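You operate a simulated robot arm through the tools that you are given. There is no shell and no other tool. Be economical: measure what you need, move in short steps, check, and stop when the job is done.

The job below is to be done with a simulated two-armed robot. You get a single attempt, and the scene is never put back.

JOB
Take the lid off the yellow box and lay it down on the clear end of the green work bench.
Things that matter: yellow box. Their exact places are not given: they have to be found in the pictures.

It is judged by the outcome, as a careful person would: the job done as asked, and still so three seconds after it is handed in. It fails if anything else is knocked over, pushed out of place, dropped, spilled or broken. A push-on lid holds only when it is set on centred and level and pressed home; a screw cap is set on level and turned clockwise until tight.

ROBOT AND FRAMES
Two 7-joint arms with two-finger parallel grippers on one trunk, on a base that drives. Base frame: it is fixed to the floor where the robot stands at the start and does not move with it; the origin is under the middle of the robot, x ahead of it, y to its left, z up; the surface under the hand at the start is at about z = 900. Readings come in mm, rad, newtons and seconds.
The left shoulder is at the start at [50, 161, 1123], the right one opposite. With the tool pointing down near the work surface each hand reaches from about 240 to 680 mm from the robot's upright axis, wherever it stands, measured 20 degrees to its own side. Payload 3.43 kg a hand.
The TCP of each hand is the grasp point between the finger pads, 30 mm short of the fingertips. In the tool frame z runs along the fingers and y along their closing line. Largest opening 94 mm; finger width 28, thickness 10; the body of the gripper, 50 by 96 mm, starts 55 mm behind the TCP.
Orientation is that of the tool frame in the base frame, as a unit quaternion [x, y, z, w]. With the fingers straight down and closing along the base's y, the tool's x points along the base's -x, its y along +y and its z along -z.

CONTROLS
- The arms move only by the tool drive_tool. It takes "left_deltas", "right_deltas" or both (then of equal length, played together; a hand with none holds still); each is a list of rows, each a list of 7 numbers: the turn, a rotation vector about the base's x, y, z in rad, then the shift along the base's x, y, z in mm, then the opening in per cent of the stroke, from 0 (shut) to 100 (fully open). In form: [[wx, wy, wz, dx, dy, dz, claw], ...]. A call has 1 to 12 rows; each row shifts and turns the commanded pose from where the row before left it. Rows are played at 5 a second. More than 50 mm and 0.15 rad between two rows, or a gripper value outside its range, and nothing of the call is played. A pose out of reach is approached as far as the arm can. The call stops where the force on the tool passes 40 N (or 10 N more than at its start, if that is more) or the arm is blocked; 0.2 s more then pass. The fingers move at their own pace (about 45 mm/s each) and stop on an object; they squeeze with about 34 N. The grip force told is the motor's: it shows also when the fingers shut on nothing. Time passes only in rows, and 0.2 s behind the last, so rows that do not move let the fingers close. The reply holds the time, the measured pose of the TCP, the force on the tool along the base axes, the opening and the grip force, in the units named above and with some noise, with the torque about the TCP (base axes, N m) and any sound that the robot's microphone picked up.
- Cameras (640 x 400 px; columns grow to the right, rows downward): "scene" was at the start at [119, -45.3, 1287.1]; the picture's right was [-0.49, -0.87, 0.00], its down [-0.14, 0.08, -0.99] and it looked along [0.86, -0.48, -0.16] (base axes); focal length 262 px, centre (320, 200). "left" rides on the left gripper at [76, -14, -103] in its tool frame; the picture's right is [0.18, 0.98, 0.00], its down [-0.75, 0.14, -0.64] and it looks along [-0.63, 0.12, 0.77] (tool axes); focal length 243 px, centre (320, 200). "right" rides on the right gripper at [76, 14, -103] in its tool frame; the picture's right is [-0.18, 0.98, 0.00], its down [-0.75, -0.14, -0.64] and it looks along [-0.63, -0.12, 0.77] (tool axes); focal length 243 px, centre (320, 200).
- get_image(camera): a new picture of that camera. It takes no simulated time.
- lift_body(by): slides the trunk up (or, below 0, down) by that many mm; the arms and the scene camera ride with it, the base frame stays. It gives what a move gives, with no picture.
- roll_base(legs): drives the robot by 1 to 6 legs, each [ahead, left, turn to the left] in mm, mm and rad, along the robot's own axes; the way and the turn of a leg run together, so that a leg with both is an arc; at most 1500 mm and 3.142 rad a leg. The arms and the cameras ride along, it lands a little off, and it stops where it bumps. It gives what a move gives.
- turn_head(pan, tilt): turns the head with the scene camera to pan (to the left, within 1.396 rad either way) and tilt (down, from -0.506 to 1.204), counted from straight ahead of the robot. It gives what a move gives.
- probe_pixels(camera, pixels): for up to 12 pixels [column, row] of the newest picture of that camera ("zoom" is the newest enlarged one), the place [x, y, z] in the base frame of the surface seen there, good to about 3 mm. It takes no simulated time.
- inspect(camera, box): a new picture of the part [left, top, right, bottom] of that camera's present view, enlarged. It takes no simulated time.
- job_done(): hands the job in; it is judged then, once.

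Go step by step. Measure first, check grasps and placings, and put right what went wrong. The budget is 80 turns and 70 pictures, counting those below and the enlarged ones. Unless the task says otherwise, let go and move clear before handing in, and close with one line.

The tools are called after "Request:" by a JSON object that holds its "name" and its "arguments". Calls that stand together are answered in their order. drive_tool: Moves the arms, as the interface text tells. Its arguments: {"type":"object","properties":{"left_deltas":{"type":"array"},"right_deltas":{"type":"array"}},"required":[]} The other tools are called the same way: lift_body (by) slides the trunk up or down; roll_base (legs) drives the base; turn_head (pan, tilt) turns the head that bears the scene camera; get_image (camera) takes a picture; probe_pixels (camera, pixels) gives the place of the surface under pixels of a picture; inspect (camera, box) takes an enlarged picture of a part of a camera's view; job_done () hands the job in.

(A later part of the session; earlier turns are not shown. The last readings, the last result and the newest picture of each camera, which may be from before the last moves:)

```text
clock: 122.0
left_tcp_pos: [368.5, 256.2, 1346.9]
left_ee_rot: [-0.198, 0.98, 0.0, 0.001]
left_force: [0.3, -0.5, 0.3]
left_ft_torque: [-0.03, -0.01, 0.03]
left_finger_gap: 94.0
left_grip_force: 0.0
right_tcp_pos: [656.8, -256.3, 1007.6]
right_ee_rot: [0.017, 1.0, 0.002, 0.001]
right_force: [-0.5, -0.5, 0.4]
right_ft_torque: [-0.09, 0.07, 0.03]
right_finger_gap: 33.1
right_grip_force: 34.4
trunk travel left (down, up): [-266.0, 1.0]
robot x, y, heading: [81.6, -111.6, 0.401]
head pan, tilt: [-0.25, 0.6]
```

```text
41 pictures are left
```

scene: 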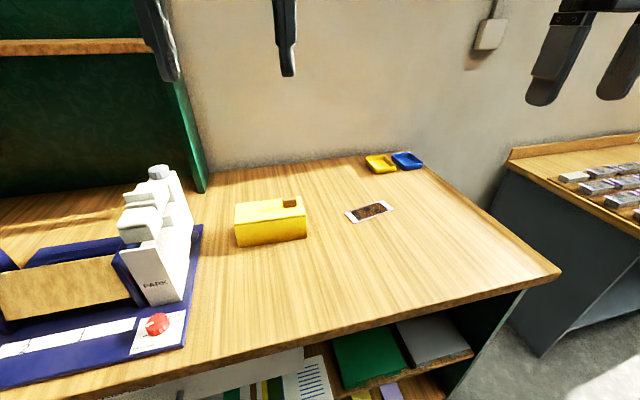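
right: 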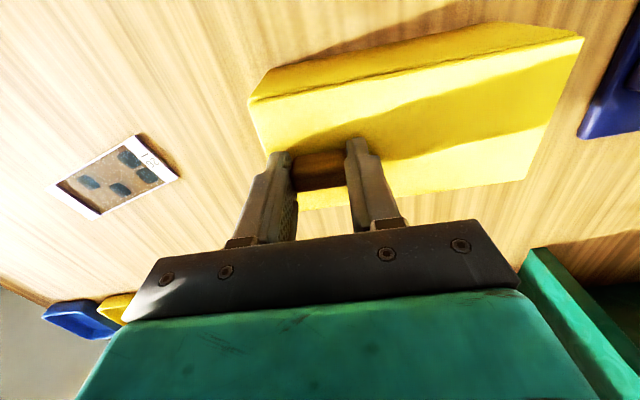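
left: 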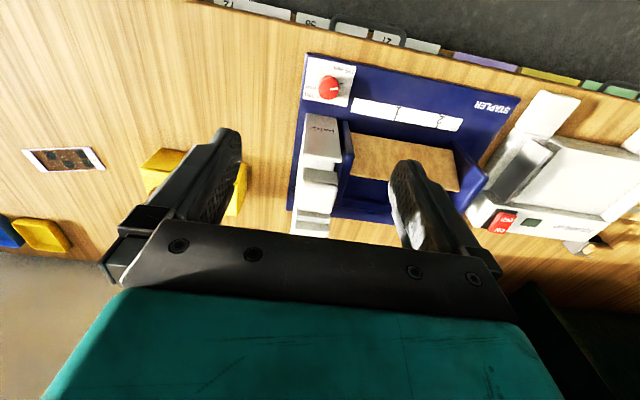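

The knob is held (gap 33 mm, 34 N). I'll lift gently a few mm and check forces.

Request:
{"name": "drive_tool", "arguments": {"right_deltas": [[0, 0, 0, 0, 0, 3, 10], [0, 0, 0, 0, 0, 3, 10], [0, 0, 0, 0, 0, 4, 10]]}}

Request:
{"name": "inspect", "arguments": {"camera": "scene", "box": [220, 100, 640, 360]}}

Request:
{"name": "get_image", "arguments": {"camera": "right"}}

```text
clock: 122.8
left_tcp_pos: [368.4, 256.6, 1348.4]
left_ee_rot: [-0.199, 0.98, 0.0, 0.0]
left_force: [0.9, 0.3, -0.5]
left_ft_torque: [0.04, 0.01, 0.02]
left_finger_gap: 94.0
left_grip_force: 0.0
right_tcp_pos: [656.2, -255.7, 1017.2]
right_ee_rot: [0.017, 1.0, 0.002, 0.001]
right_force: [0.9, 0.5, -1.8]
right_ft_torque: [-0.08, 0.02, 0.01]
right_finger_gap: 32.5
right_grip_force: 33.8
trunk travel left (down, up): [-266.0, 1.0]
robot x, y, heading: [84.3, -115.1, 0.399]
head pan, tilt: [-0.25, 0.6]
```

```text
1.52 times, centred on (430, 230) of scene
```

zoom: 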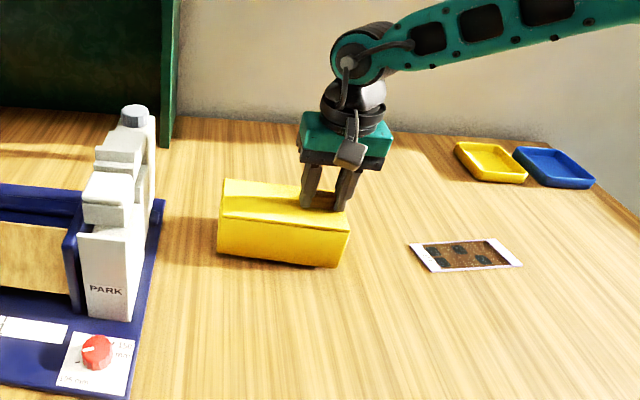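

```text
39 pictures are left
```

right: 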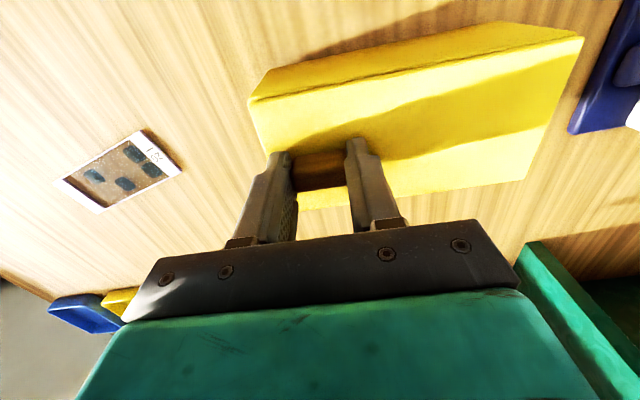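

The box's picture at (420,110) in the right camera did not change while the hand rose 10 mm, so the box's right end came up along with the lid. I'll set it back down and look closely at how the lid is fitted.

Request:
{"name": "drive_tool", "arguments": {"right_deltas": [[0, 0, 0, 0, 0, -4, 10], [0, 0, 0, 0, 0, -3, 10], [0, 0, 0, 0, 0, -2.5, 10], [0, 0, 0, 0, 0, 0, 10]]}}

Request:
{"name": "inspect", "arguments": {"camera": "scene", "box": [350, 200, 470, 290]}}

Request:
{"name": "inspect", "arguments": {"camera": "right", "box": [240, 10, 600, 220]}}

```text
clock: 123.8
left_tcp_pos: [367.9, 256.7, 1347.6]
left_ee_rot: [-0.198, 0.98, 0.0, -0.001]
left_force: [0.0, 0.7, -0.9]
left_ft_torque: [-0.01, 0.0, 0.01]
left_finger_gap: 93.7
left_grip_force: 0.0
right_tcp_pos: [657.5, -255.4, 1009.3]
right_ee_rot: [0.016, 1.0, 0.001, 0.002]
right_force: [0.3, -0.6, -0.9]
right_ft_torque: [-0.11, 0.0, 0.02]
right_finger_gap: 32.6
right_grip_force: 34.4
trunk travel left (down, up): [-266.0, 1.0]
robot x, y, heading: [86.7, -114.6, 0.4]
head pan, tilt: [-0.25, 0.6]
```

```text
4.44 times, centred on (410, 245) of scene
```

zoom: 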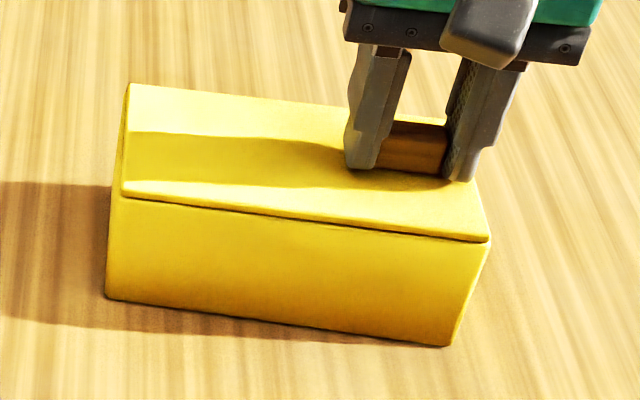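

```text
1.78 times, centred on (420, 115) of right
```

zoom: 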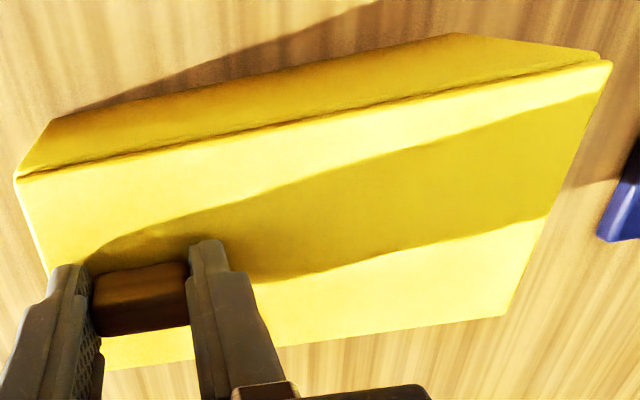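

In the zoom the lid's seam runs along the long front side and the knob sits near the right end: it looks like a slide-out lid, or a tight push-on one. I'll test with a gentle 8 mm pull to −y and compare the lid and box.

Request:
{"name": "drive_tool", "arguments": {"right_deltas": [[0, 0, 0, 0, 0, -0.5, 10], [0, 0, 0, 0, -2, 0, 10], [0, 0, 0, 0, -3, 0, 10], [0, 0, 0, 0, -3, 0, 10], [0, 0, 0, 0, 0, 0, 10]]}}

Request:
{"name": "inspect", "arguments": {"camera": "scene", "box": [350, 200, 470, 290]}}

```text
clock: 125.0
left_tcp_pos: [368.6, 256.7, 1347.9]
left_ee_rot: [-0.198, 0.98, 0.001, 0.0]
left_force: [-0.4, -0.8, 0.4]
left_ft_torque: [-0.02, 0.0, 0.02]
left_finger_gap: 94.0
left_grip_force: 0.0
right_tcp_pos: [656.8, -262.3, 1007.9]
right_ee_rot: [0.018, 1.0, 0.002, 0.001]
right_force: [1.1, -0.9, -1.0]
right_ft_torque: [-0.11, 0.06, 0.03]
right_finger_gap: 32.7
right_grip_force: 33.4
trunk travel left (down, up): [-266.0, 1.0]
robot x, y, heading: [83.0, -119.0, 0.402]
head pan, tilt: [-0.25, 0.6]
```

```text
4.44 times, centred on (410, 245) of scene
```

zoom: 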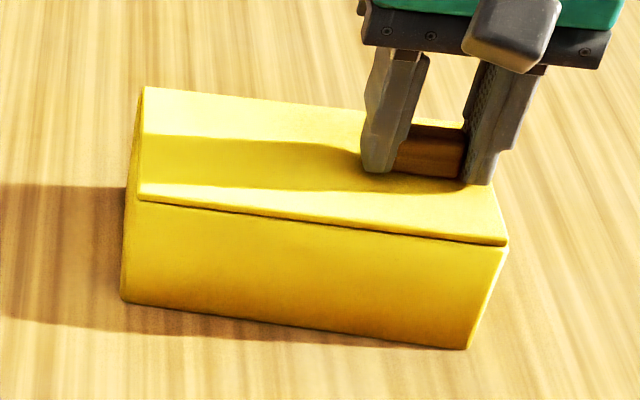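

Pulling sideways moved the whole box 7 mm with the lid still seated, so the lid is held tightly (push-on) and the box must be held by the other hand. The box sits too far out for both hands, so I'll draw it slowly toward the robot by the knob over bare bench.

Request:
{"name": "drive_tool", "arguments": {"right_deltas": [[0, 0, 0, -8, 0, 0, 10], [0, 0, 0, -12, 0, 0, 10], [0, 0, 0, -14, 0, 0, 10], [0, 0, 0, -14, 0, 0, 10], [0, 0, 0, -14, 0, 0, 10], [0, 0, 0, -14, 0, 0, 10], [0, 0, 0, -14, 0, 0, 10], [0, 0, 0, -14, 0, 0, 10], [0, 0, 0, -14, 0, 0, 10], [0, 0, 0, -12, 0, 0, 10], [0, 0, 0, -8, 0, 0, 10], [0, 0, 0, 0, 0, 0, 10]]}}

Request:
{"name": "get_image", "arguments": {"camera": "scene"}}

```text
clock: 127.6
left_tcp_pos: [368.0, 257.3, 1347.3]
left_ee_rot: [-0.199, 0.98, 0.0, -0.001]
left_force: [1.2, -0.1, 0.4]
left_ft_torque: [0.0, 0.01, -0.03]
left_finger_gap: 94.3
left_grip_force: 0.0
right_tcp_pos: [520.3, -262.1, 1008.6]
right_ee_rot: [0.017, 1.0, 0.002, 0.002]
right_force: [5.4, 0.2, 14.0]
right_ft_torque: [-0.03, -0.04, -0.01]
right_finger_gap: 32.8
right_grip_force: 33.7
trunk travel left (down, up): [-266.0, 1.0]
robot x, y, heading: [82.2, -116.0, 0.402]
head pan, tilt: [-0.25, 0.6]
```

```text
35 pictures are left
```

scene: 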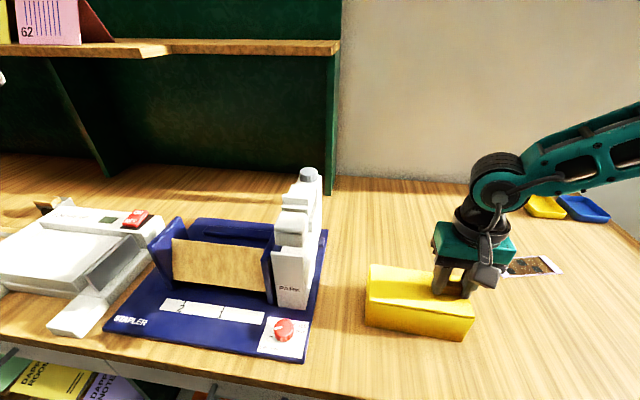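

The box is now near (518,−215), upright and clear of the stapler. I'll release the knob, raise the hand, and square the base up at y≈−200 so both hands can work.

Request:
{"name": "drive_tool", "arguments": {"right_deltas": [[0, 0, 0, 0, 0, 0, 75], [0, 0, 0, 0, 0, 0, 75], [0, 0, 0, 0, 0, 0, 75], [0, 0, 0, 0, 0, 25, 75], [0, 0, 0, 0, 0, 30, 75], [0, 0, 0, 0, 0, 30, 75], [0, 0, 0.145, 0, 0, 0, 75], [0, 0, 0.145, 0, 0, 0, 75], [0, 0, 0.145, 0, 0, 0, 75]]}}

Request:
{"name": "roll_base", "arguments": {"legs": [[0, 0, -0.402], [-20, -84, 0]]}}

Request:
{"name": "turn_head", "arguments": {"pan": 0, "tilt": 0.75}}

Request:
{"name": "get_image", "arguments": {"camera": "scene"}}

```text
clock: 129.6
left_tcp_pos: [368.3, 256.7, 1348.2]
left_ee_rot: [-0.199, 0.98, -0.001, 0.0]
left_force: [0.6, 0.6, -0.1]
left_ft_torque: [0.04, 0.02, 0.01]
left_finger_gap: 93.9
left_grip_force: 0.0
right_tcp_pos: [518.5, -263.3, 1092.3]
right_ee_rot: [-0.2, 0.98, 0.002, 0.001]
right_force: [0.1, 0.4, -0.6]
right_ft_torque: [0.01, 0.02, -0.01]
right_finger_gap: 70.7
right_grip_force: 0.1
trunk travel left (down, up): [-266.0, 1.0]
robot x, y, heading: [80.3, -116.8, 0.402]
head pan, tilt: [-0.25, 0.6]
```

```text
clock: 132.2
left_tcp_pos: [471.4, 32.4, 1347.9]
left_ee_rot: [0.002, 1.0, 0.0, -0.001]
left_force: [0.1, 0.1, -0.1]
left_ft_torque: [0.03, -0.01, -0.02]
left_finger_gap: 93.8
left_grip_force: 0.0
right_tcp_pos: [406.5, -505.1, 1092.5]
right_ee_rot: [0.002, 1.0, 0.002, 0.002]
right_force: [0.1, -0.4, 0.1]
right_ft_torque: [0.03, 0.01, -0.03]
right_finger_gap: 70.4
right_grip_force: 0.0
trunk travel left (down, up): [-266.0, 1.0]
robot x, y, heading: [59.9, -198.9, -0.004]
head pan, tilt: [-0.25, 0.6]
```

```text
clock: 133.0
left_tcp_pos: [472.3, 32.7, 1348.2]
left_ee_rot: [0.002, 1.0, -0.001, 0.0]
left_force: [-0.4, -0.2, 0.7]
left_ft_torque: [0.01, -0.02, 0.01]
left_finger_gap: 94.1
left_grip_force: 0.1
right_tcp_pos: [406.1, -504.2, 1094.3]
right_ee_rot: [0.002, 1.0, 0.001, 0.002]
right_force: [0.2, 0.3, -0.2]
right_ft_torque: [-0.03, 0.0, 0.02]
right_finger_gap: 70.6
right_grip_force: 0.0
trunk travel left (down, up): [-266.0, 1.0]
robot x, y, heading: [62.2, -193.4, 0.001]
head pan, tilt: [0.0, 0.75]
```

```text
34 pictures are left
```

scene: 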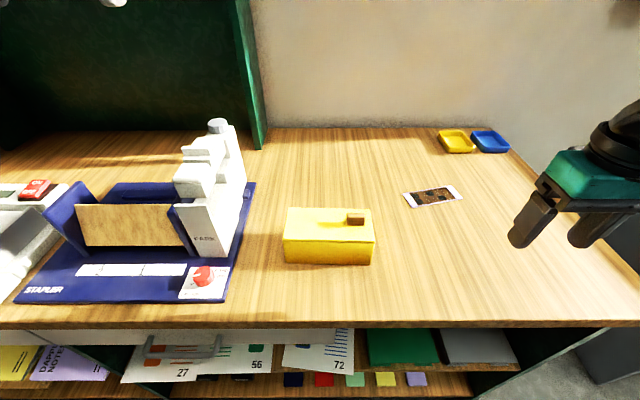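

Request:
{"name": "inspect", "arguments": {"camera": "scene", "box": [270, 195, 390, 275]}}

Request:
{"name": "probe_pixels", "arguments": {"camera": "scene", "pixels": [[287, 239], [372, 241], [369, 212], [290, 210], [287, 260], [370, 262], [355, 214], [218, 125], [240, 180], [232, 250], [228, 290], [250, 190]]}}

```text
5.00 times, centred on (330, 235) of scene
```

zoom: 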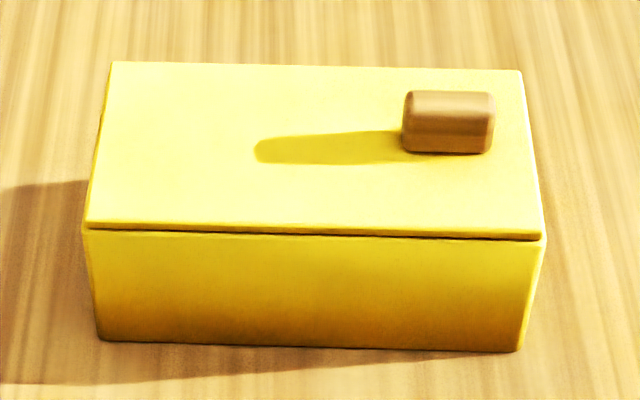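

```text
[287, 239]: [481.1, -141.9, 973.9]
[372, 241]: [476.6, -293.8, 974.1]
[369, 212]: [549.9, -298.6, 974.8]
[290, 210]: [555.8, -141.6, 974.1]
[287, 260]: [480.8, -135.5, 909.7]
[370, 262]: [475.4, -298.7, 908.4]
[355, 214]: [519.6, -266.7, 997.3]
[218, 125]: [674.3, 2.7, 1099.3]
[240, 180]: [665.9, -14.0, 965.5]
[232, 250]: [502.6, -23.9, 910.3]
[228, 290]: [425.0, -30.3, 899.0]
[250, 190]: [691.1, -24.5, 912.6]
```

The box stands at x≈476–556, y≈−135…−299. I'll bring the left hand over its left part, turned so the fingers close along x, with its camera on the far-left side.

Request:
{"name": "drive_tool", "arguments": {"left_deltas": [[0, 0, -0.1455, 4.1, -17.5, -15, 100], [0, 0, -0.1455, 4.1, -17.5, -15, 100], [0, 0, -0.1455, 4.1, -17.5, -15, 100], [0, 0, -0.1455, 4.1, -17.5, -15, 100], [0, 0, -0.1455, 4.1, -17.5, -15, 100], [0, 0, -0.1455, 4.1, -17.5, -15, 100], [0, 0, -0.1455, 4.1, -17.5, -15, 100], [0, 0, -0.1455, 4.1, -17.5, -15, 100], [0, 0, -0.1455, 4.1, -17.5, -15, 100], [0, 0, -0.1455, 4.1, -17.5, -15, 100], [0, 0, -0.1455, 4.1, -17.5, -15, 100]]}}

```text
clock: 135.4
left_tcp_pos: [393.8, -147.8, 1173.7]
left_ee_rot: [0.702, 0.713, 0.0, 0.0]
left_force: [0.0, -0.9, 0.7]
left_ft_torque: [-0.01, 0.01, -0.03]
left_finger_gap: 94.2
left_grip_force: 0.1
left hand out of reach, approached as far as the arm can: row 8, 9, 10, 11
right_tcp_pos: [406.4, -505.5, 1092.3]
right_ee_rot: [0.002, 1.0, 0.002, 0.0]
right_force: [-0.8, -0.2, 0.1]
right_ft_torque: [-0.02, 0.01, 0.0]
right_finger_gap: 70.8
right_grip_force: 0.1
trunk travel left (down, up): [-266.0, 1.0]
robot x, y, heading: [62.8, -198.4, -0.003]
head pan, tilt: [0.0, 0.75]
```

The left hand is turned correctly but limited in x at this height. I'll lower it in front of the box to z≈1040 and then go forward.

Request:
{"name": "drive_tool", "arguments": {"left_deltas": [[0, 0, -0.02, 0, 0, -45, 100], [0, 0, -0.02, 0, -6, -45, 100], [0, 0, 0, 0, -6, -44, 100], [0, 0, 0, 30, 0, 0, 100], [0, 0, 0, 30, 0, 0, 100], [0, 0, 0, 30, 0, 0, 100], [0, 0, 0, 33, 0, 0, 100], [0, 0, 0, 0, 0, 0, 100]]}}

Request:
{"name": "get_image", "arguments": {"camera": "left"}}

```text
clock: 137.2
left_tcp_pos: [384.1, -149.7, 1156.1]
left_ee_rot: [0.714, 0.7, 0.001, 0.001]
left_force: [-0.2, -0.3, 0.5]
left_ft_torque: [0.01, 0.02, -0.02]
left_finger_gap: 93.9
left_grip_force: 0.1
left hand out of reach, approached as far as the arm can: row 1, 2, 3, 4, 5, 6, 7
right_tcp_pos: [405.7, -504.1, 1092.1]
right_ee_rot: [0.002, 1.0, 0.002, 0.002]
right_force: [0.7, -0.3, -0.1]
right_ft_torque: [-0.01, 0.0, -0.02]
right_finger_gap: 70.5
right_grip_force: 0.0
trunk travel left (down, up): [-266.0, 1.0]
robot x, y, heading: [63.9, -195.1, -0.007]
head pan, tilt: [0.0, 0.75]
```

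```text
32 pictures are left
```

left: 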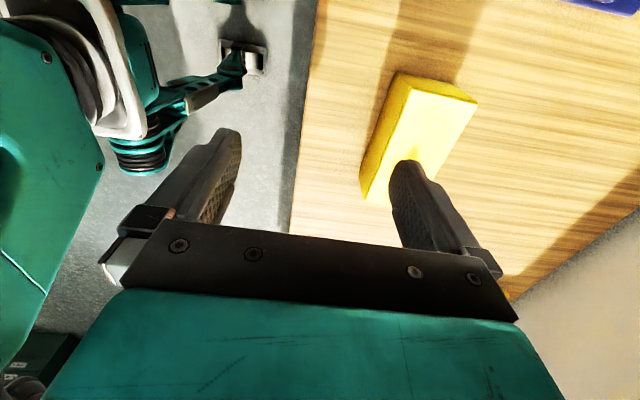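

The left wrist is at a joint limit with this much turn. I'll lift the left hand back and check how far inward the right hand gets to the knob with the base squared.

Request:
{"name": "drive_tool", "arguments": {"left_deltas": [[0, 0, 0.145, 0, 30, 20, 100], [0, 0, 0.145, 0, 30, 20, 100], [0, 0, 0.145, 0, 30, 20, 100], [0, 0, 0.1, 0, 30, 20, 100], [0, 0, 0, 0, 0, 0, 100], [0, 0, 0, 0, 0, 0, 100], [0, 0, 0, 0, 0, 0, 100]], "right_deltas": [[0, 0, 0, 0, 0, 0, 75], [0, 0, 0, 0, 48, -8, 75], [0, 0, 0, 0, 48, -8, 75], [0, 0, 0, 0, 48, -8, 75], [0, 0, 0, 0, 48, -8, 75], [0, 0, 0, 0, 48, -8, 75], [0, 0, 0, 0, 0, 0, 75]]}}

Request:
{"name": "drive_tool", "arguments": {"right_deltas": [[0, 0, 0, 30, 0, 0, 75], [0, 0, 0, 30, 0, 0, 75], [0, 0, 0, 30, 0, 0, 75], [0, 0, 0, 24, 0, 0, 75], [0, 0, 0, 0, 0, 0, 75]]}}

```text
clock: 138.8
left_tcp_pos: [383.1, -29.8, 1232.8]
left_ee_rot: [0.505, 0.863, 0.001, 0.0]
left_force: [0.9, -0.4, -0.5]
left_ft_torque: [0.02, 0.01, 0.02]
left_finger_gap: 93.6
left_grip_force: 0.2
right_tcp_pos: [401.1, -297.5, 1061.7]
right_ee_rot: [0.003, 1.0, 0.002, 0.001]
right_force: [1.1, -0.8, -0.2]
right_ft_torque: [0.01, 0.0, 0.01]
right_finger_gap: 70.4
right_grip_force: 0.1
right hand out of reach, approached as far as the arm can: row 6
trunk travel left (down, up): [-266.0, 1.0]
robot x, y, heading: [65.7, -193.7, 0.002]
head pan, tilt: [0.0, 0.75]
```

```text
clock: 140.0
left_tcp_pos: [384.1, -29.0, 1234.0]
left_ee_rot: [0.505, 0.863, 0.0, 0.0]
left_force: [-0.7, 0.1, -0.4]
left_ft_torque: [0.0, 0.01, 0.0]
left_finger_gap: 94.0
left_grip_force: 0.1
right_tcp_pos: [499.8, -327.6, 1072.9]
right_ee_rot: [0.001, 1.0, 0.003, 0.002]
right_force: [-0.2, -0.3, -0.7]
right_ft_torque: [0.02, -0.01, 0.0]
right_finger_gap: 70.5
right_grip_force: 0.0
right hand out of reach, approached as far as the arm can: row 1, 2, 3, 4
trunk travel left (down, up): [-266.0, 1.0]
robot x, y, heading: [63.3, -199.5, -0.0]
head pan, tilt: [0.0, 0.75]
```

The hands straight down can't come closer in than about 17° of the robot's axis, so a two-hand hold needs thought. First, I want a clear look at the box's right end to learn the lid type.

Request:
{"name": "get_image", "arguments": {"camera": "right"}}

Request:
{"name": "inspect", "arguments": {"camera": "left", "box": [300, 0, 640, 220]}}

```text
31 pictures are left
```

right: 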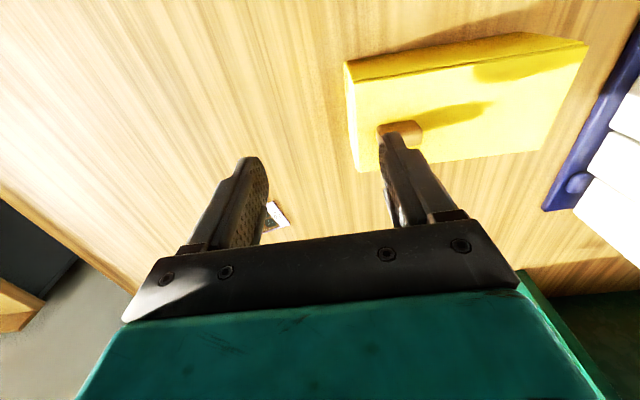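

```text
1.82 times, centred on (470, 110) of left
```

zoom: 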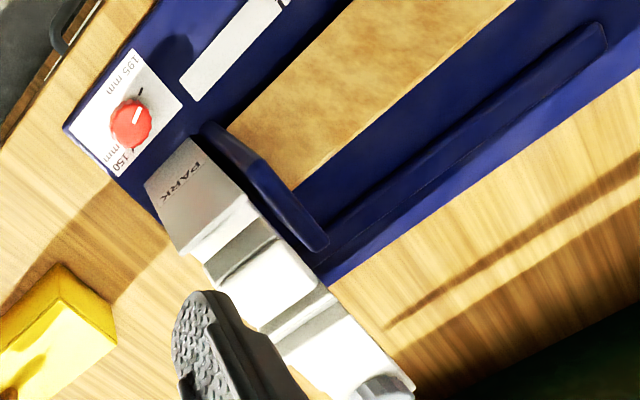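

I'll drive right about 450 mm and look back to see the box's right end face.

Request:
{"name": "drive_tool", "arguments": {"right_deltas": [[0, 0, 0, -30, -30, 25, 75], [0, 0, 0, -30, -30, 25, 75], [0, 0, 0, -30, -30, 25, 75]]}}

Request:
{"name": "roll_base", "arguments": {"legs": [[0, -480, 0]]}}

Request:
{"name": "lift_body", "arguments": {"by": -150}}

Request:
{"name": "turn_head", "arguments": {"pan": 0.75, "tilt": 0.5}}

Request:
{"name": "get_image", "arguments": {"camera": "scene"}}

```text
clock: 140.8
left_tcp_pos: [382.4, -29.6, 1235.4]
left_ee_rot: [0.505, 0.863, 0.0, 0.0]
left_force: [0.0, -0.6, 0.2]
left_ft_torque: [0.0, 0.01, 0.0]
left_finger_gap: 93.9
left_grip_force: 0.1
right_tcp_pos: [411.2, -421.1, 1148.2]
right_ee_rot: [0.002, 1.0, 0.003, 0.002]
right_force: [-0.4, -0.1, -0.7]
right_ft_torque: [0.01, -0.03, -0.03]
right_finger_gap: 70.6
right_grip_force: 0.1
trunk travel left (down, up): [-266.0, 1.0]
robot x, y, heading: [61.7, -197.0, -0.004]
head pan, tilt: [0.0, 0.75]
```

```text
clock: 145.5
left_tcp_pos: [381.5, -509.7, 1234.3]
left_ee_rot: [0.505, 0.863, 0.0, 0.0]
left_force: [0.4, 0.8, 0.6]
left_ft_torque: [-0.03, 0.0, -0.02]
left_finger_gap: 94.0
left_grip_force: 0.0
right_tcp_pos: [409.6, -900.3, 1146.4]
right_ee_rot: [0.002, 1.0, 0.002, 0.001]
right_force: [-0.1, -0.4, 0.4]
right_ft_torque: [-0.04, 0.02, -0.02]
right_finger_gap: 70.4
right_grip_force: 0.2
trunk travel left (down, up): [-266.0, 1.0]
robot x, y, heading: [63.8, -678.0, -0.007]
head pan, tilt: [0.0, 0.75]
```

```text
clock: 147.2
left_tcp_pos: [381.8, -510.5, 1083.7]
left_ee_rot: [0.505, 0.863, 0.0, 0.0]
left_force: [-0.1, 0.6, -1.0]
left_ft_torque: [-0.02, 0.01, -0.05]
left_finger_gap: 93.7
left_grip_force: 0.1
right_tcp_pos: [410.2, -901.2, 997.3]
right_ee_rot: [0.002, 1.0, 0.002, 0.002]
right_force: [0.0, 0.5, 0.3]
right_ft_torque: [0.0, 0.01, 0.05]
right_finger_gap: 70.6
right_grip_force: 0.0
trunk travel left (down, up): [-116.0, 151.0]
robot x, y, heading: [59.4, -679.7, -0.006]
head pan, tilt: [0.0, 0.75]
```

```text
clock: 148.3
left_tcp_pos: [382.2, -509.6, 1084.2]
left_ee_rot: [0.505, 0.863, 0.0, 0.0]
left_force: [0.3, -0.6, -0.1]
left_ft_torque: [0.0, 0.01, 0.01]
left_finger_gap: 94.0
left_grip_force: 0.2
right_tcp_pos: [411.2, -900.8, 997.8]
right_ee_rot: [0.002, 1.0, 0.001, 0.001]
right_force: [0.8, 0.2, 1.0]
right_ft_torque: [0.0, -0.02, 0.0]
right_finger_gap: 70.6
right_grip_force: 0.0
trunk travel left (down, up): [-116.0, 151.0]
robot x, y, heading: [58.2, -679.9, -0.006]
head pan, tilt: [0.75, 0.499]
```

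```text
29 pictures are left
```

scene: 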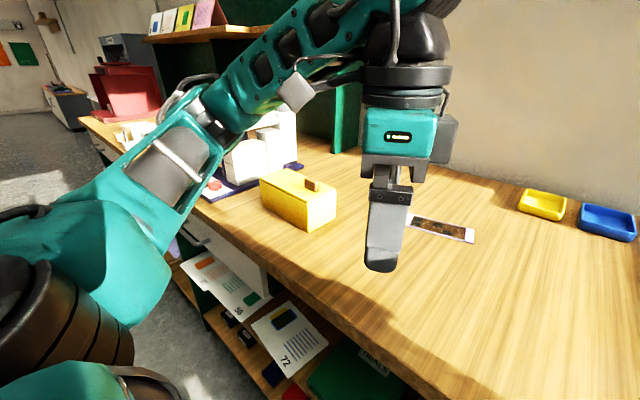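

Request:
{"name": "inspect", "arguments": {"camera": "scene", "box": [250, 160, 350, 240]}}

```text
5.00 times, centred on (300, 200) of scene
```

zoom: 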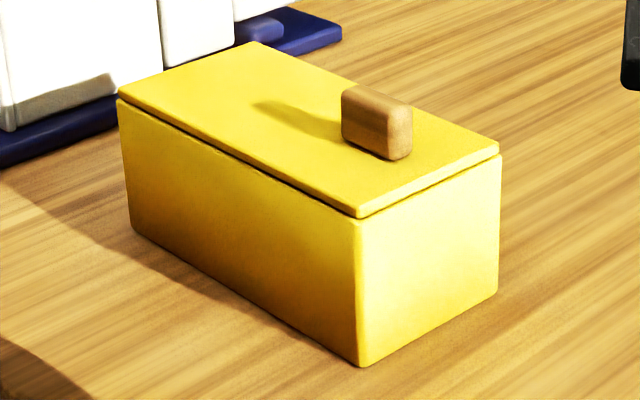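

The lid is a plate with a seam all round, so it is a push-on lid and the box must be held. The arms reached further inward at the start when the hands were high relative to the shoulders, so I'll raise the hands, lower the trunk, return to the box, and retry.

Request:
{"name": "drive_tool", "arguments": {"left_deltas": [[0, 0, 0, 0, 0, 30, 100], [0, 0, 0, 0, 0, 30, 100], [0, 0, 0, 0, 0, 30, 100], [0, 0, 0, 0, 0, 30, 100]], "right_deltas": [[0, 0, 0, -10, 0, 40, 75], [0, 0, 0, -10, 0, 40, 75], [0, 0, 0, -10, 0, 40, 75], [0, 0, 0, -10, 0, 40, 75]]}}

Request:
{"name": "lift_body", "arguments": {"by": -100}}

Request:
{"name": "roll_base", "arguments": {"legs": [[20, 465, 0]]}}

Request:
{"name": "turn_head", "arguments": {"pan": 0, "tilt": 0.7}}

```text
clock: 149.3
left_tcp_pos: [380.7, -511.1, 1205.4]
left_ee_rot: [0.506, 0.863, 0.0, 0.0]
left_force: [-0.8, -0.8, -0.7]
left_ft_torque: [-0.01, 0.02, -0.01]
left_finger_gap: 93.9
left_grip_force: 0.0
right_tcp_pos: [370.9, -899.5, 1158.3]
right_ee_rot: [0.002, 1.0, 0.002, 0.002]
right_force: [0.5, -0.1, 0.4]
right_ft_torque: [0.0, -0.04, 0.02]
right_finger_gap: 70.6
right_grip_force: 0.2
trunk travel left (down, up): [-116.0, 151.0]
robot x, y, heading: [62.7, -678.3, -0.008]
head pan, tilt: [0.75, 0.499]
```

```text
clock: 150.7
left_tcp_pos: [380.3, -510.2, 1104.2]
left_ee_rot: [0.505, 0.863, -0.001, -0.001]
left_force: [0.5, 0.0, 0.2]
left_ft_torque: [0.0, -0.04, 0.0]
left_finger_gap: 94.0
left_grip_force: 0.0
right_tcp_pos: [370.9, -901.2, 1057.7]
right_ee_rot: [0.003, 1.0, 0.002, 0.002]
right_force: [0.0, 0.9, 0.2]
right_ft_torque: [-0.04, -0.04, -0.02]
right_finger_gap: 70.5
right_grip_force: 0.1
trunk travel left (down, up): [-16.0, 251.0]
robot x, y, heading: [57.8, -682.1, 0.0]
head pan, tilt: [0.75, 0.499]
```

```text
clock: 155.2
left_tcp_pos: [401.0, -46.8, 1103.9]
left_ee_rot: [0.502, 0.865, 0.0, -0.001]
left_force: [-0.5, -0.1, 0.1]
left_ft_torque: [-0.02, -0.05, 0.02]
left_finger_gap: 93.8
left_grip_force: 0.1
right_tcp_pos: [393.0, -437.7, 1058.9]
right_ee_rot: [-0.001, 1.0, 0.002, 0.001]
right_force: [-0.7, 0.0, 0.4]
right_ft_torque: [0.03, 0.03, -0.01]
right_finger_gap: 70.6
right_grip_force: 0.2
trunk travel left (down, up): [-16.0, 251.0]
robot x, y, heading: [81.7, -220.2, -0.004]
head pan, tilt: [0.75, 0.499]
```

```text
clock: 156.3
left_tcp_pos: [399.6, -46.6, 1105.1]
left_ee_rot: [0.502, 0.865, 0.0, 0.0]
left_force: [1.1, 1.3, 1.3]
left_ft_torque: [0.02, 0.01, -0.01]
left_finger_gap: 94.1
left_grip_force: 0.1
right_tcp_pos: [393.5, -436.7, 1057.0]
right_ee_rot: [-0.001, 1.0, 0.002, 0.001]
right_force: [-0.1, -0.3, -0.3]
right_ft_torque: [0.01, 0.02, -0.02]
right_finger_gap: 70.5
right_grip_force: 0.0
trunk travel left (down, up): [-16.0, 251.0]
robot x, y, heading: [81.6, -214.5, 0.001]
head pan, tilt: [0.0, 0.7]
```

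Shoulders are now at about z=989. I'll try the left hand again: turn the remaining −0.55 rad and go to (517,−160) at z≈1050.

Request:
{"name": "drive_tool", "arguments": {"left_deltas": [[0, 0, -0.137, 0, -29, -14, 100], [0, 0, -0.137, 0, -29, -14, 100], [0, 0, -0.137, 0, -29, -14, 100], [0, 0, -0.137, 0, -26, -13, 100], [0, 0, 0, 30, 0, 0, 100], [0, 0, 0, 30, 0, 0, 100], [0, 0, 0, 30, 0, 0, 100], [0, 0, 0, 28, 0, 0, 100], [0, 0, 0, 0, 0, 0, 100]]}}

Request:
{"name": "get_image", "arguments": {"camera": "left"}}

```text
clock: 158.3
left_tcp_pos: [391.3, -186.8, 1016.5]
left_ee_rot: [0.717, 0.697, 0.001, 0.001]
left_force: [0.1, 0.5, -0.7]
left_ft_torque: [0.01, 0.02, 0.01]
left_finger_gap: 94.1
left_grip_force: 0.1
left hand out of reach, approached as far as the arm can: row 3, 4, 5, 6, 7, 8
right_tcp_pos: [393.3, -437.7, 1057.3]
right_ee_rot: [0.0, 1.0, 0.001, 0.001]
right_force: [-1.2, 0.6, 0.5]
right_ft_torque: [0.04, 0.01, -0.03]
right_finger_gap: 70.3
right_grip_force: 0.0
trunk travel left (down, up): [-16.0, 251.0]
robot x, y, heading: [79.8, -217.2, 0.002]
head pan, tilt: [0.0, 0.7]
```

```text
27 pictures are left
```

left: 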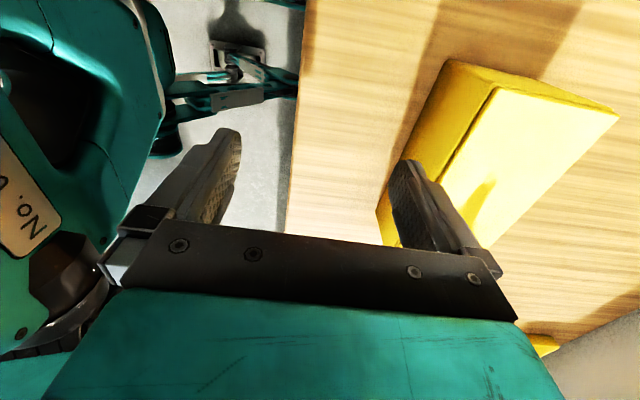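

With the fingers turned fully crosswise the left hand stalls at x≈391. I'll test a diagonal turn (−0.8 rad), which would suit if the box is set diagonally.

Request:
{"name": "drive_tool", "arguments": {"left_deltas": [[0, 0, 0.14, 0, 0, 20, 100], [0, 0, 0.14, 0, 0, 20, 100], [0, 0, 0.14, 0, 0, 0, 100], [0, 0, 0.14, 0, 0, 0, 100], [0, 0, 0.14, 0, 0, 0, 100], [0, 0, 0.1, 0, 0, 0, 100], [0, 0, 0, 20, 0, 0, 100], [0, 0, 0, 20, 0, 0, 100], [0, 0, 0, 20, 0, 0, 100], [0, 0, 0, 20, 0, 0, 100], [0, 0, 0, 0, 0, 0, 100]]}}

```text
clock: 160.8
left_tcp_pos: [471.3, -186.2, 1059.1]
left_ee_rot: [0.39, 0.921, 0.0, 0.0]
left_force: [0.3, 1.1, -0.3]
left_ft_torque: [-0.07, 0.01, -0.01]
left_finger_gap: 94.0
left_grip_force: 0.0
right_tcp_pos: [393.0, -438.0, 1056.5]
right_ee_rot: [-0.001, 1.0, 0.002, 0.002]
right_force: [0.4, 0.3, 0.1]
right_ft_torque: [0.03, -0.01, 0.0]
right_finger_gap: 70.5
right_grip_force: 0.0
trunk travel left (down, up): [-16.0, 251.0]
robot x, y, heading: [84.4, -216.3, 0.007]
head pan, tilt: [0.0, 0.7]
```

The diagonal turn reaches easily. Plan: right hand takes the knob as it is, swings the box about 0.78 rad so its long axis runs diagonally, and then the left hand grips the near-left end. I'll clear the left hand and bring the right one over the knob.

Request:
{"name": "drive_tool", "arguments": {"left_deltas": [[0, 0, 0, -20, 40, 10, 100], [0, 0, 0, -20, 40, 10, 100], [0, 0, 0, -20, 40, 10, 100], [0, 0, 0, 0, 20, 10, 100], [0, 0, 0, 0, 0, 0, 100], [0, 0, 0, 0, 0, 0, 100], [0, 0, 0, 0, 0, 0, 100], [0, 0, 0, 0, 0, 0, 100], [0, 0, 0, 0, 0, 0, 100]], "right_deltas": [[0, 0, 0, 0, 35, 0, 75], [0, 0, 0, 0, 35, 0, 75], [0, 0, 0, 0, 35, 0, 75], [0, 0, 0, 0, 35, 0, 75], [0, 0, 0, 30, 34, 0, 75], [0, 0, 0, 32, 0, 0, 75], [0, 0, 0, 32, 0, 0, 75], [0, 0, 0, 32, 0, 0, 75], [0, 0, 0, 0, 0, 0, 75]]}}

Request:
{"name": "get_image", "arguments": {"camera": "right"}}

```text
clock: 162.8
left_tcp_pos: [409.5, -45.5, 1097.9]
left_ee_rot: [0.39, 0.921, 0.0, -0.001]
left_force: [-0.7, -0.5, -0.9]
left_ft_torque: [-0.03, -0.02, 0.0]
left_finger_gap: 94.1
left_grip_force: 0.1
right_tcp_pos: [475.5, -350.2, 1058.4]
right_ee_rot: [-0.001, 1.0, 0.002, 0.001]
right_force: [-0.4, -0.5, 0.8]
right_ft_torque: [0.01, -0.02, 0.03]
right_finger_gap: 70.3
right_grip_force: 0.1
right hand out of reach, approached as far as the arm can: row 4, 5, 6, 7, 8
trunk travel left (down, up): [-16.0, 251.0]
robot x, y, heading: [78.7, -219.8, 0.004]
head pan, tilt: [0.0, 0.7]
```

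```text
26 pictures are left
```

right: 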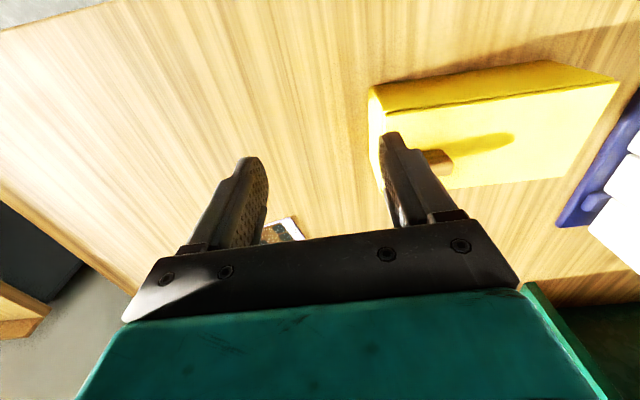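

Turn and inward reach are coupled: yaw 0 is limited here. I'll go back to the base pose that worked (turned left 0.4 rad, shifted left), grasp the knob there, and swing the box.

Request:
{"name": "drive_tool", "arguments": {"right_deltas": [[0, 0, 0, -30, 0, 15, 75], [0, 0, 0, -30, 0, 15, 75]]}}

Request:
{"name": "roll_base", "arguments": {"legs": [[0, 90, 0], [0, 0, 0.4]]}}

```text
clock: 163.3
left_tcp_pos: [410.1, -44.8, 1098.2]
left_ee_rot: [0.39, 0.921, -0.001, 0.0]
left_force: [0.4, 0.9, -0.1]
left_ft_torque: [-0.01, 0.02, 0.03]
left_finger_gap: 94.0
left_grip_force: 0.0
right_tcp_pos: [416.3, -349.5, 1089.1]
right_ee_rot: [-0.001, 1.0, 0.002, 0.001]
right_force: [0.7, -0.3, 0.3]
right_ft_torque: [-0.01, 0.0, -0.04]
right_finger_gap: 70.0
right_grip_force: 0.1
trunk travel left (down, up): [-16.0, 251.0]
robot x, y, heading: [81.1, -218.6, 0.001]
head pan, tilt: [0.0, 0.7]
```

```text
clock: 166.0
left_tcp_pos: [315.9, 157.7, 1097.6]
left_ee_rot: [0.199, 0.98, 0.0, 0.0]
left_force: [0.1, -0.7, 0.6]
left_ft_torque: [0.01, 0.01, -0.01]
left_finger_gap: 94.2
left_grip_force: 0.1
right_tcp_pos: [440.4, -119.0, 1091.1]
right_ee_rot: [-0.2, 0.98, 0.002, 0.001]
right_force: [-0.8, 0.0, 0.2]
right_ft_torque: [0.0, -0.01, 0.0]
right_finger_gap: 70.8
right_grip_force: 0.0
trunk travel left (down, up): [-16.0, 251.0]
robot x, y, heading: [80.9, -129.0, 0.399]
head pan, tilt: [0.0, 0.7]
```

Now bring the right hand over the knob at (519,−264) with the tool turned to the box's heading.

Request:
{"name": "drive_tool", "arguments": {"right_deltas": [[0, 0, -0.145, 0, -36, 0, 75], [0, 0, -0.145, 0, -36, 0, 75], [0, 0, -0.145, 0, -36, 0, 75], [0, 0, 0, 20, -37, -12, 75], [0, 0, 0, 20, 0, -12, 75], [0, 0, 0, 20, 0, -12, 75], [0, 0, 0, 19, 0, -10, 75], [0, 0, 0, 0, 0, 0, 75]]}}

Request:
{"name": "get_image", "arguments": {"camera": "right"}}

```text
clock: 167.8
left_tcp_pos: [315.5, 157.7, 1098.9]
left_ee_rot: [0.198, 0.98, 0.0, -0.001]
left_force: [0.5, -0.3, 1.0]
left_ft_torque: [0.0, 0.0, 0.01]
left_finger_gap: 93.9
left_grip_force: 0.1
right_tcp_pos: [520.2, -263.6, 1042.4]
right_ee_rot: [0.016, 1.0, 0.002, 0.003]
right_force: [-0.1, 0.4, 0.0]
right_ft_torque: [-0.01, 0.04, 0.03]
right_finger_gap: 70.6
right_grip_force: 0.0
trunk travel left (down, up): [-16.0, 251.0]
robot x, y, heading: [80.0, -130.4, 0.402]
head pan, tilt: [0.0, 0.7]
```

```text
25 pictures are left
```

right: 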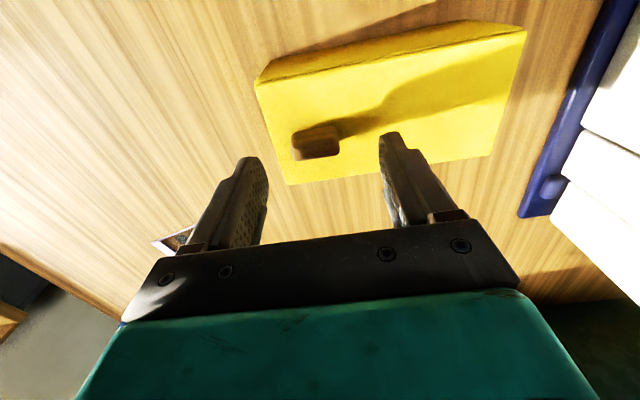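

The knob is centred between the fingers. Descend, grip, then swing the box by 0.78 rad about the knob on the bench.

Request:
{"name": "drive_tool", "arguments": {"right_deltas": [[0, 0, 0, 0, 0, -12, 75], [0, 0, 0, 0, 0, -12, 75], [0, 0, 0, 0, 0, -8, 75], [0, 0, 0, 0, 0, 0, 10], [0, 0, 0, 0, 0, 0, 10], [0, 0, 0, 0, 0, 0, 10], [0, 0, 0, 0, 0, 0, 10], [0, 0, 0, 0, 0, 0, 10]]}}

Request:
{"name": "drive_tool", "arguments": {"right_deltas": [[0, 0, 0.06, 1, 0, 0.5, 10], [0, 0, 0.08, 2, -1, 0, 10], [0, 0, 0.08, 2, -1, 0, 10], [0, 0, 0.08, 2, -1, 0, 10], [0, 0, 0.08, 2, -1, 0, 10], [0, 0, 0.08, 2, -1, 0, 10], [0, 0, 0.08, 2, 0, 0, 10], [0, 0, 0.08, 2, 0, 0, 10], [0, 0, 0.08, 0, 0, 0, 10], [0, 0, 0.08, 0, 0, 0, 10], [0, 0, 0, 0, 0, 0, 10]]}}

Request:
{"name": "get_image", "arguments": {"camera": "scene"}}

```text
clock: 169.6
left_tcp_pos: [315.0, 158.3, 1097.8]
left_ee_rot: [0.198, 0.98, 0.0, 0.0]
left_force: [-0.5, 0.0, 0.9]
left_ft_torque: [0.0, 0.01, 0.01]
left_finger_gap: 93.9
left_grip_force: 0.1
right_tcp_pos: [518.5, -264.0, 1011.3]
right_ee_rot: [0.015, 1.0, 0.001, 0.001]
right_force: [0.8, 0.7, -1.1]
right_ft_torque: [-0.11, 0.01, -0.01]
right_finger_gap: 33.0
right_grip_force: 34.5
trunk travel left (down, up): [-16.0, 251.0]
robot x, y, heading: [80.5, -126.2, 0.405]
head pan, tilt: [0.0, 0.7]
```

```text
clock: 172.0
left_tcp_pos: [315.7, 158.5, 1098.2]
left_ee_rot: [0.198, 0.98, 0.0, 0.0]
left_force: [0.7, 0.9, 0.4]
left_ft_torque: [-0.01, 0.03, 0.01]
left_finger_gap: 94.3
left_grip_force: 0.0
right_tcp_pos: [534.9, -269.1, 1012.0]
right_ee_rot: [-0.366, 0.931, 0.003, 0.001]
right_force: [-0.6, 0.0, -0.9]
right_ft_torque: [-0.07, -0.04, 0.01]
right_finger_gap: 32.8
right_grip_force: 33.9
trunk travel left (down, up): [-16.0, 251.0]
robot x, y, heading: [81.8, -123.8, 0.4]
head pan, tilt: [0.0, 0.7]
```

```text
24 pictures are left
```

scene: 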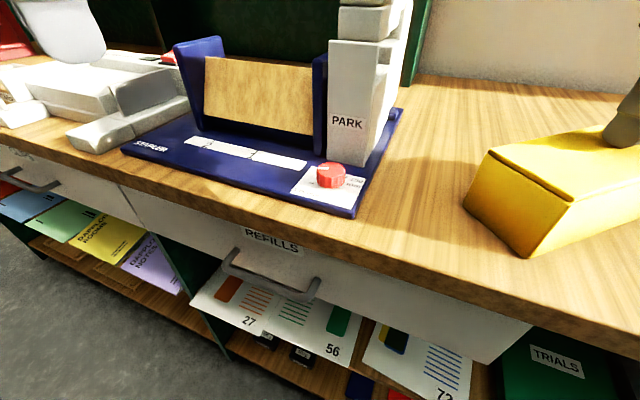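

The box is now turned about 0.75 rad. I'll release it, rise, and put the base back square at y≈−218.

Request:
{"name": "drive_tool", "arguments": {"right_deltas": [[0, 0, 0, 0, 0, 0, 75], [0, 0, 0, 0, 0, 0, 75], [0, 0, 0, 0, 0, 0, 75], [0, 0, 0, 0, 0, 25, 75], [0, 0, 0, 0, 0, 35, 75]]}}

Request:
{"name": "roll_base", "arguments": {"legs": [[0, 0, -0.4], [0, -92, 0]]}}

Request:
{"name": "get_image", "arguments": {"camera": "scene"}}

```text
clock: 173.2
left_tcp_pos: [315.5, 157.2, 1098.7]
left_ee_rot: [0.199, 0.98, 0.0, 0.0]
left_force: [0.6, 0.0, -0.4]
left_ft_torque: [0.02, 0.02, 0.05]
left_finger_gap: 94.0
left_grip_force: 0.1
right_tcp_pos: [532.6, -267.9, 1073.1]
right_ee_rot: [-0.365, 0.931, 0.002, 0.002]
right_force: [-0.6, -0.4, -0.6]
right_ft_torque: [0.02, 0.0, 0.0]
right_finger_gap: 70.6
right_grip_force: 0.0
trunk travel left (down, up): [-16.0, 251.0]
robot x, y, heading: [79.9, -128.9, 0.407]
head pan, tilt: [0.0, 0.7]
```

```text
clock: 175.8
left_tcp_pos: [407.4, -44.0, 1097.4]
left_ee_rot: [0.385, 0.923, 0.0, 0.0]
left_force: [-0.1, 0.0, -0.3]
left_ft_torque: [-0.01, -0.01, 0.0]
left_finger_gap: 93.8
left_grip_force: 0.1
right_tcp_pos: [445.6, -521.5, 1073.4]
right_ee_rot: [-0.177, 0.984, 0.002, 0.002]
right_force: [-0.4, 0.3, -0.7]
right_ft_torque: [0.01, -0.01, 0.03]
right_finger_gap: 70.6
right_grip_force: 0.0
trunk travel left (down, up): [-16.0, 251.0]
robot x, y, heading: [85.2, -219.5, 0.009]
head pan, tilt: [0.0, 0.7]
```

```text
23 pictures are left
```

scene: 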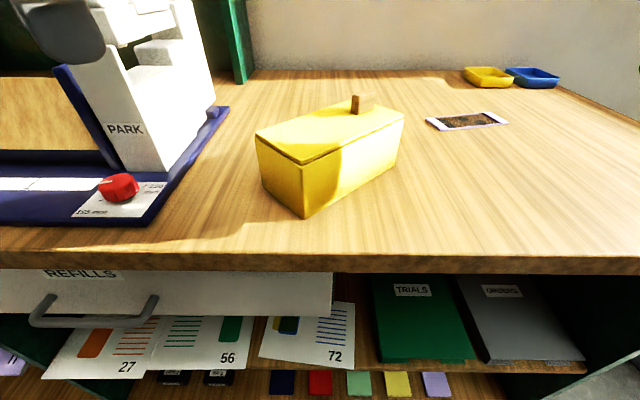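

Request:
{"name": "probe_pixels", "arguments": {"camera": "scene", "pixels": [[258, 136], [303, 162], [403, 118], [336, 92], [303, 214], [396, 165], [264, 180], [362, 97], [354, 110], [371, 108]]}}

```text
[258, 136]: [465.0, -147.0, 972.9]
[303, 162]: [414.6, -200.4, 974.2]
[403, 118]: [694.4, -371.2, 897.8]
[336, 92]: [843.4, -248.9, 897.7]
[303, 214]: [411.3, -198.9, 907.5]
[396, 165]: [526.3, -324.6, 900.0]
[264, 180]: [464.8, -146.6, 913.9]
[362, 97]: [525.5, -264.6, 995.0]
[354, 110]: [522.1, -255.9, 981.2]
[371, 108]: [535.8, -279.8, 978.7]
```

Box measured: near end centre ≈ (438,−173), long axis toward (0.69,−0.725). I'll bring the left hand over the grip point (456,−192) at yaw −0.81 and check alignment.

Request:
{"name": "drive_tool", "arguments": {"left_deltas": [[0, 0, -0.02, 10, -30, -10, 100], [0, 0, 0, 10, -30, -10, 100], [0, 0, 0, 10, -30, -10, 100], [0, 0, 0, 10, -30, -10, 100], [0, 0, 0, 9, -28, -20, 100], [0, 0, 0, 0, 0, -15, 100], [0, 0, 0, 0, 0, 0, 100]]}}

Request:
{"name": "get_image", "arguments": {"camera": "left"}}

```text
clock: 177.4
left_tcp_pos: [455.3, -191.3, 1021.4]
left_ee_rot: [0.394, 0.919, 0.0, 0.001]
left_force: [1.0, -0.1, 0.6]
left_ft_torque: [-0.03, 0.02, 0.01]
left_finger_gap: 94.0
left_grip_force: 0.0
right_tcp_pos: [445.5, -520.6, 1073.8]
right_ee_rot: [-0.177, 0.984, 0.003, 0.001]
right_force: [-0.4, 0.7, -0.2]
right_ft_torque: [0.03, 0.03, 0.02]
right_finger_gap: 70.4
right_grip_force: 0.1
trunk travel left (down, up): [-16.0, 251.0]
robot x, y, heading: [83.3, -220.0, 0.007]
head pan, tilt: [0.0, 0.7]
```

```text
22 pictures are left
```

left: 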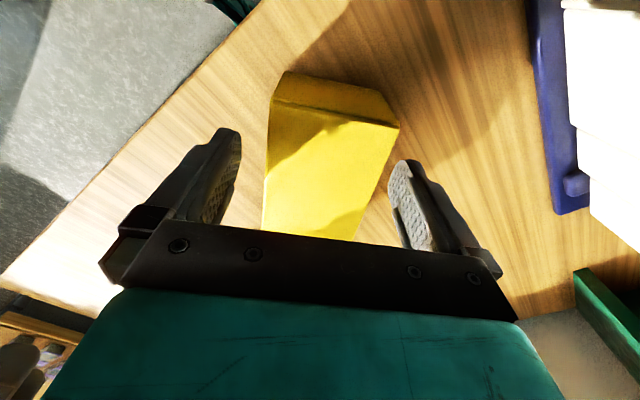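

Reach is fine. I'll probe the box's edges in this view to centre the fingers.

Request:
{"name": "probe_pixels", "arguments": {"camera": "left", "pixels": [[276, 102], [397, 127], [268, 160], [384, 160], [265, 210], [367, 210], [320, 170], [287, 76]]}}

```text
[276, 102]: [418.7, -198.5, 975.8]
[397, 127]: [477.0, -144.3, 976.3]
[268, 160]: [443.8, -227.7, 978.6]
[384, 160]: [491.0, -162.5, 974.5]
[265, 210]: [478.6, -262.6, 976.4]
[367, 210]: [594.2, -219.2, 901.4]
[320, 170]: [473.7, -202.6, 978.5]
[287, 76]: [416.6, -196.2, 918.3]
```

Estimates put the box centre about 4–5 mm further along the closing line. I'll shift (+3.5,+3.3), lower until the tips are just above the lid, and look again.

Request:
{"name": "drive_tool", "arguments": {"left_deltas": [[0, 0, 0, 3.5, 3.3, -8, 100], [0, 0, 0, 0, 0, -5, 100], [0, 0, 0, 0, 0, 0, 100]]}}

Request:
{"name": "inspect", "arguments": {"camera": "left", "box": [160, 60, 480, 260]}}

Request:
{"name": "inspect", "arguments": {"camera": "scene", "box": [220, 60, 440, 230]}}

```text
clock: 178.2
left_tcp_pos: [459.7, -187.7, 1008.1]
left_ee_rot: [0.394, 0.919, 0.0, 0.0]
left_force: [-0.4, 0.4, 0.3]
left_ft_torque: [0.02, 0.04, -0.04]
left_finger_gap: 93.9
left_grip_force: 0.1
right_tcp_pos: [446.1, -521.1, 1073.2]
right_ee_rot: [-0.178, 0.984, 0.001, 0.001]
right_force: [-0.3, -0.5, -0.2]
right_ft_torque: [0.01, 0.01, 0.01]
right_finger_gap: 70.7
right_grip_force: 0.0
trunk travel left (down, up): [-16.0, 251.0]
robot x, y, heading: [79.3, -221.5, 0.013]
head pan, tilt: [0.0, 0.7]
```

```text
2.00 times, centred on (320, 160) of left
```

zoom: 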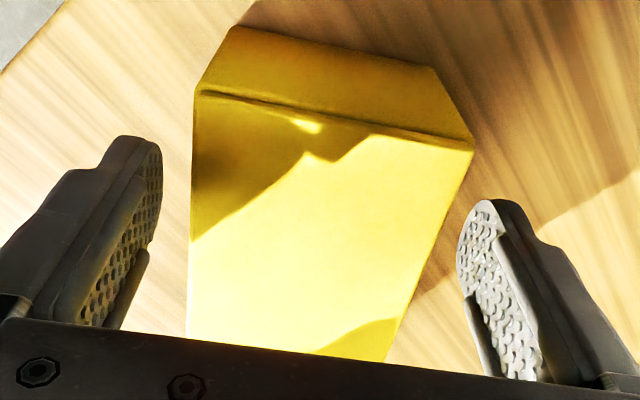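

```text
2.35 times, centred on (330, 145) of scene
```

zoom: 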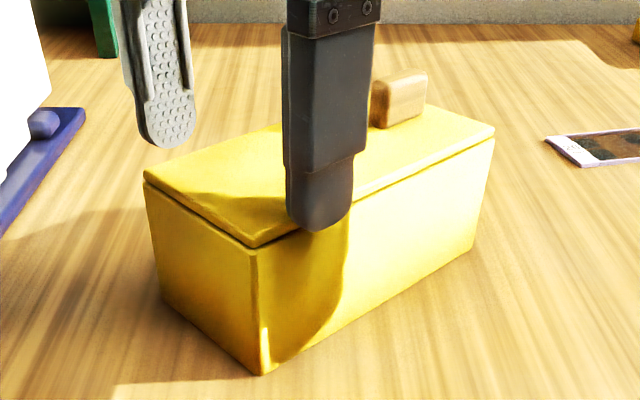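

Line through the tips: clearance ≈31 px at left, ≈10 px at right (box ≈257 px = 79 mm), so shift +3 mm along the closing line, then descend carefully.

Request:
{"name": "drive_tool", "arguments": {"left_deltas": [[0, 0, 0, 2.0, 1.9, 0, 100], [0, 0, 0, 0, 0, -6, 100], [0, 0, 0, 0, 0, -6, 100], [0, 0, 0, 0, 0, -8, 100], [0, 0, 0, 0, 0, 0, 100]]}}

Request:
{"name": "inspect", "arguments": {"camera": "left", "box": [160, 60, 480, 260]}}

```text
clock: 179.4
left_tcp_pos: [463.9, -186.5, 989.5]
left_ee_rot: [0.395, 0.919, 0.0, 0.001]
left_force: [0.7, -0.8, -0.1]
left_ft_torque: [-0.01, -0.01, 0.02]
left_finger_gap: 93.7
left_grip_force: 0.0
right_tcp_pos: [446.8, -521.4, 1073.3]
right_ee_rot: [-0.177, 0.984, 0.002, 0.001]
right_force: [0.4, 0.0, 0.3]
right_ft_torque: [0.03, -0.01, 0.01]
right_finger_gap: 70.5
right_grip_force: 0.1
trunk travel left (down, up): [-16.0, 251.0]
robot x, y, heading: [83.5, -219.9, 0.016]
head pan, tilt: [0.0, 0.7]
```

```text
2.00 times, centred on (320, 160) of left
```

zoom: 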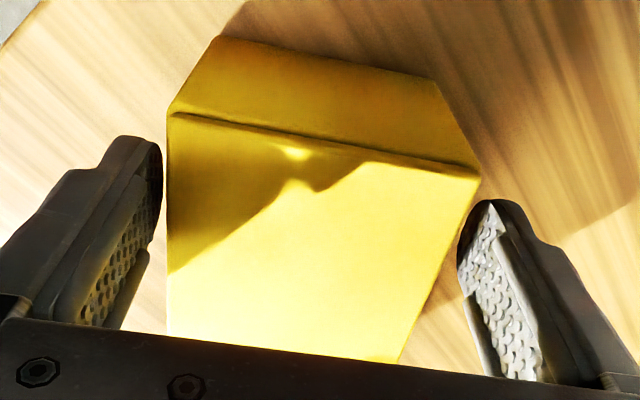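

Both fingertips are now below the lid edge with clearance on both sides and no force. I continue down to z≈942.

Request:
{"name": "drive_tool", "arguments": {"left_deltas": [[0, 0, 0, 0, 0, -8, 100], [0, 0, 0, 0, 0, -8, 100], [0, 0, 0, 0, 0, -8, 100], [0, 0, 0, 0, 0, -8, 100], [0, 0, 0, 0, 0, -8, 100], [0, 0, 0, 0, 0, -7, 100], [0, 0, 0, 0, 0, 0, 100]]}}

```text
clock: 181.1
left_tcp_pos: [461.6, -187.9, 942.1]
left_ee_rot: [0.394, 0.919, 0.0, 0.0]
left_force: [-0.7, -0.3, -0.3]
left_ft_torque: [0.03, 0.04, -0.01]
left_finger_gap: 93.9
left_grip_force: 0.2
right_tcp_pos: [446.7, -521.3, 1072.9]
right_ee_rot: [-0.177, 0.984, 0.003, 0.001]
right_force: [0.1, 0.7, -0.4]
right_ft_torque: [0.03, 0.01, 0.01]
right_finger_gap: 70.6
right_grip_force: 0.1
trunk travel left (down, up): [-16.0, 251.0]
robot x, y, heading: [82.2, -216.7, 0.008]
head pan, tilt: [0.0, 0.7]
```

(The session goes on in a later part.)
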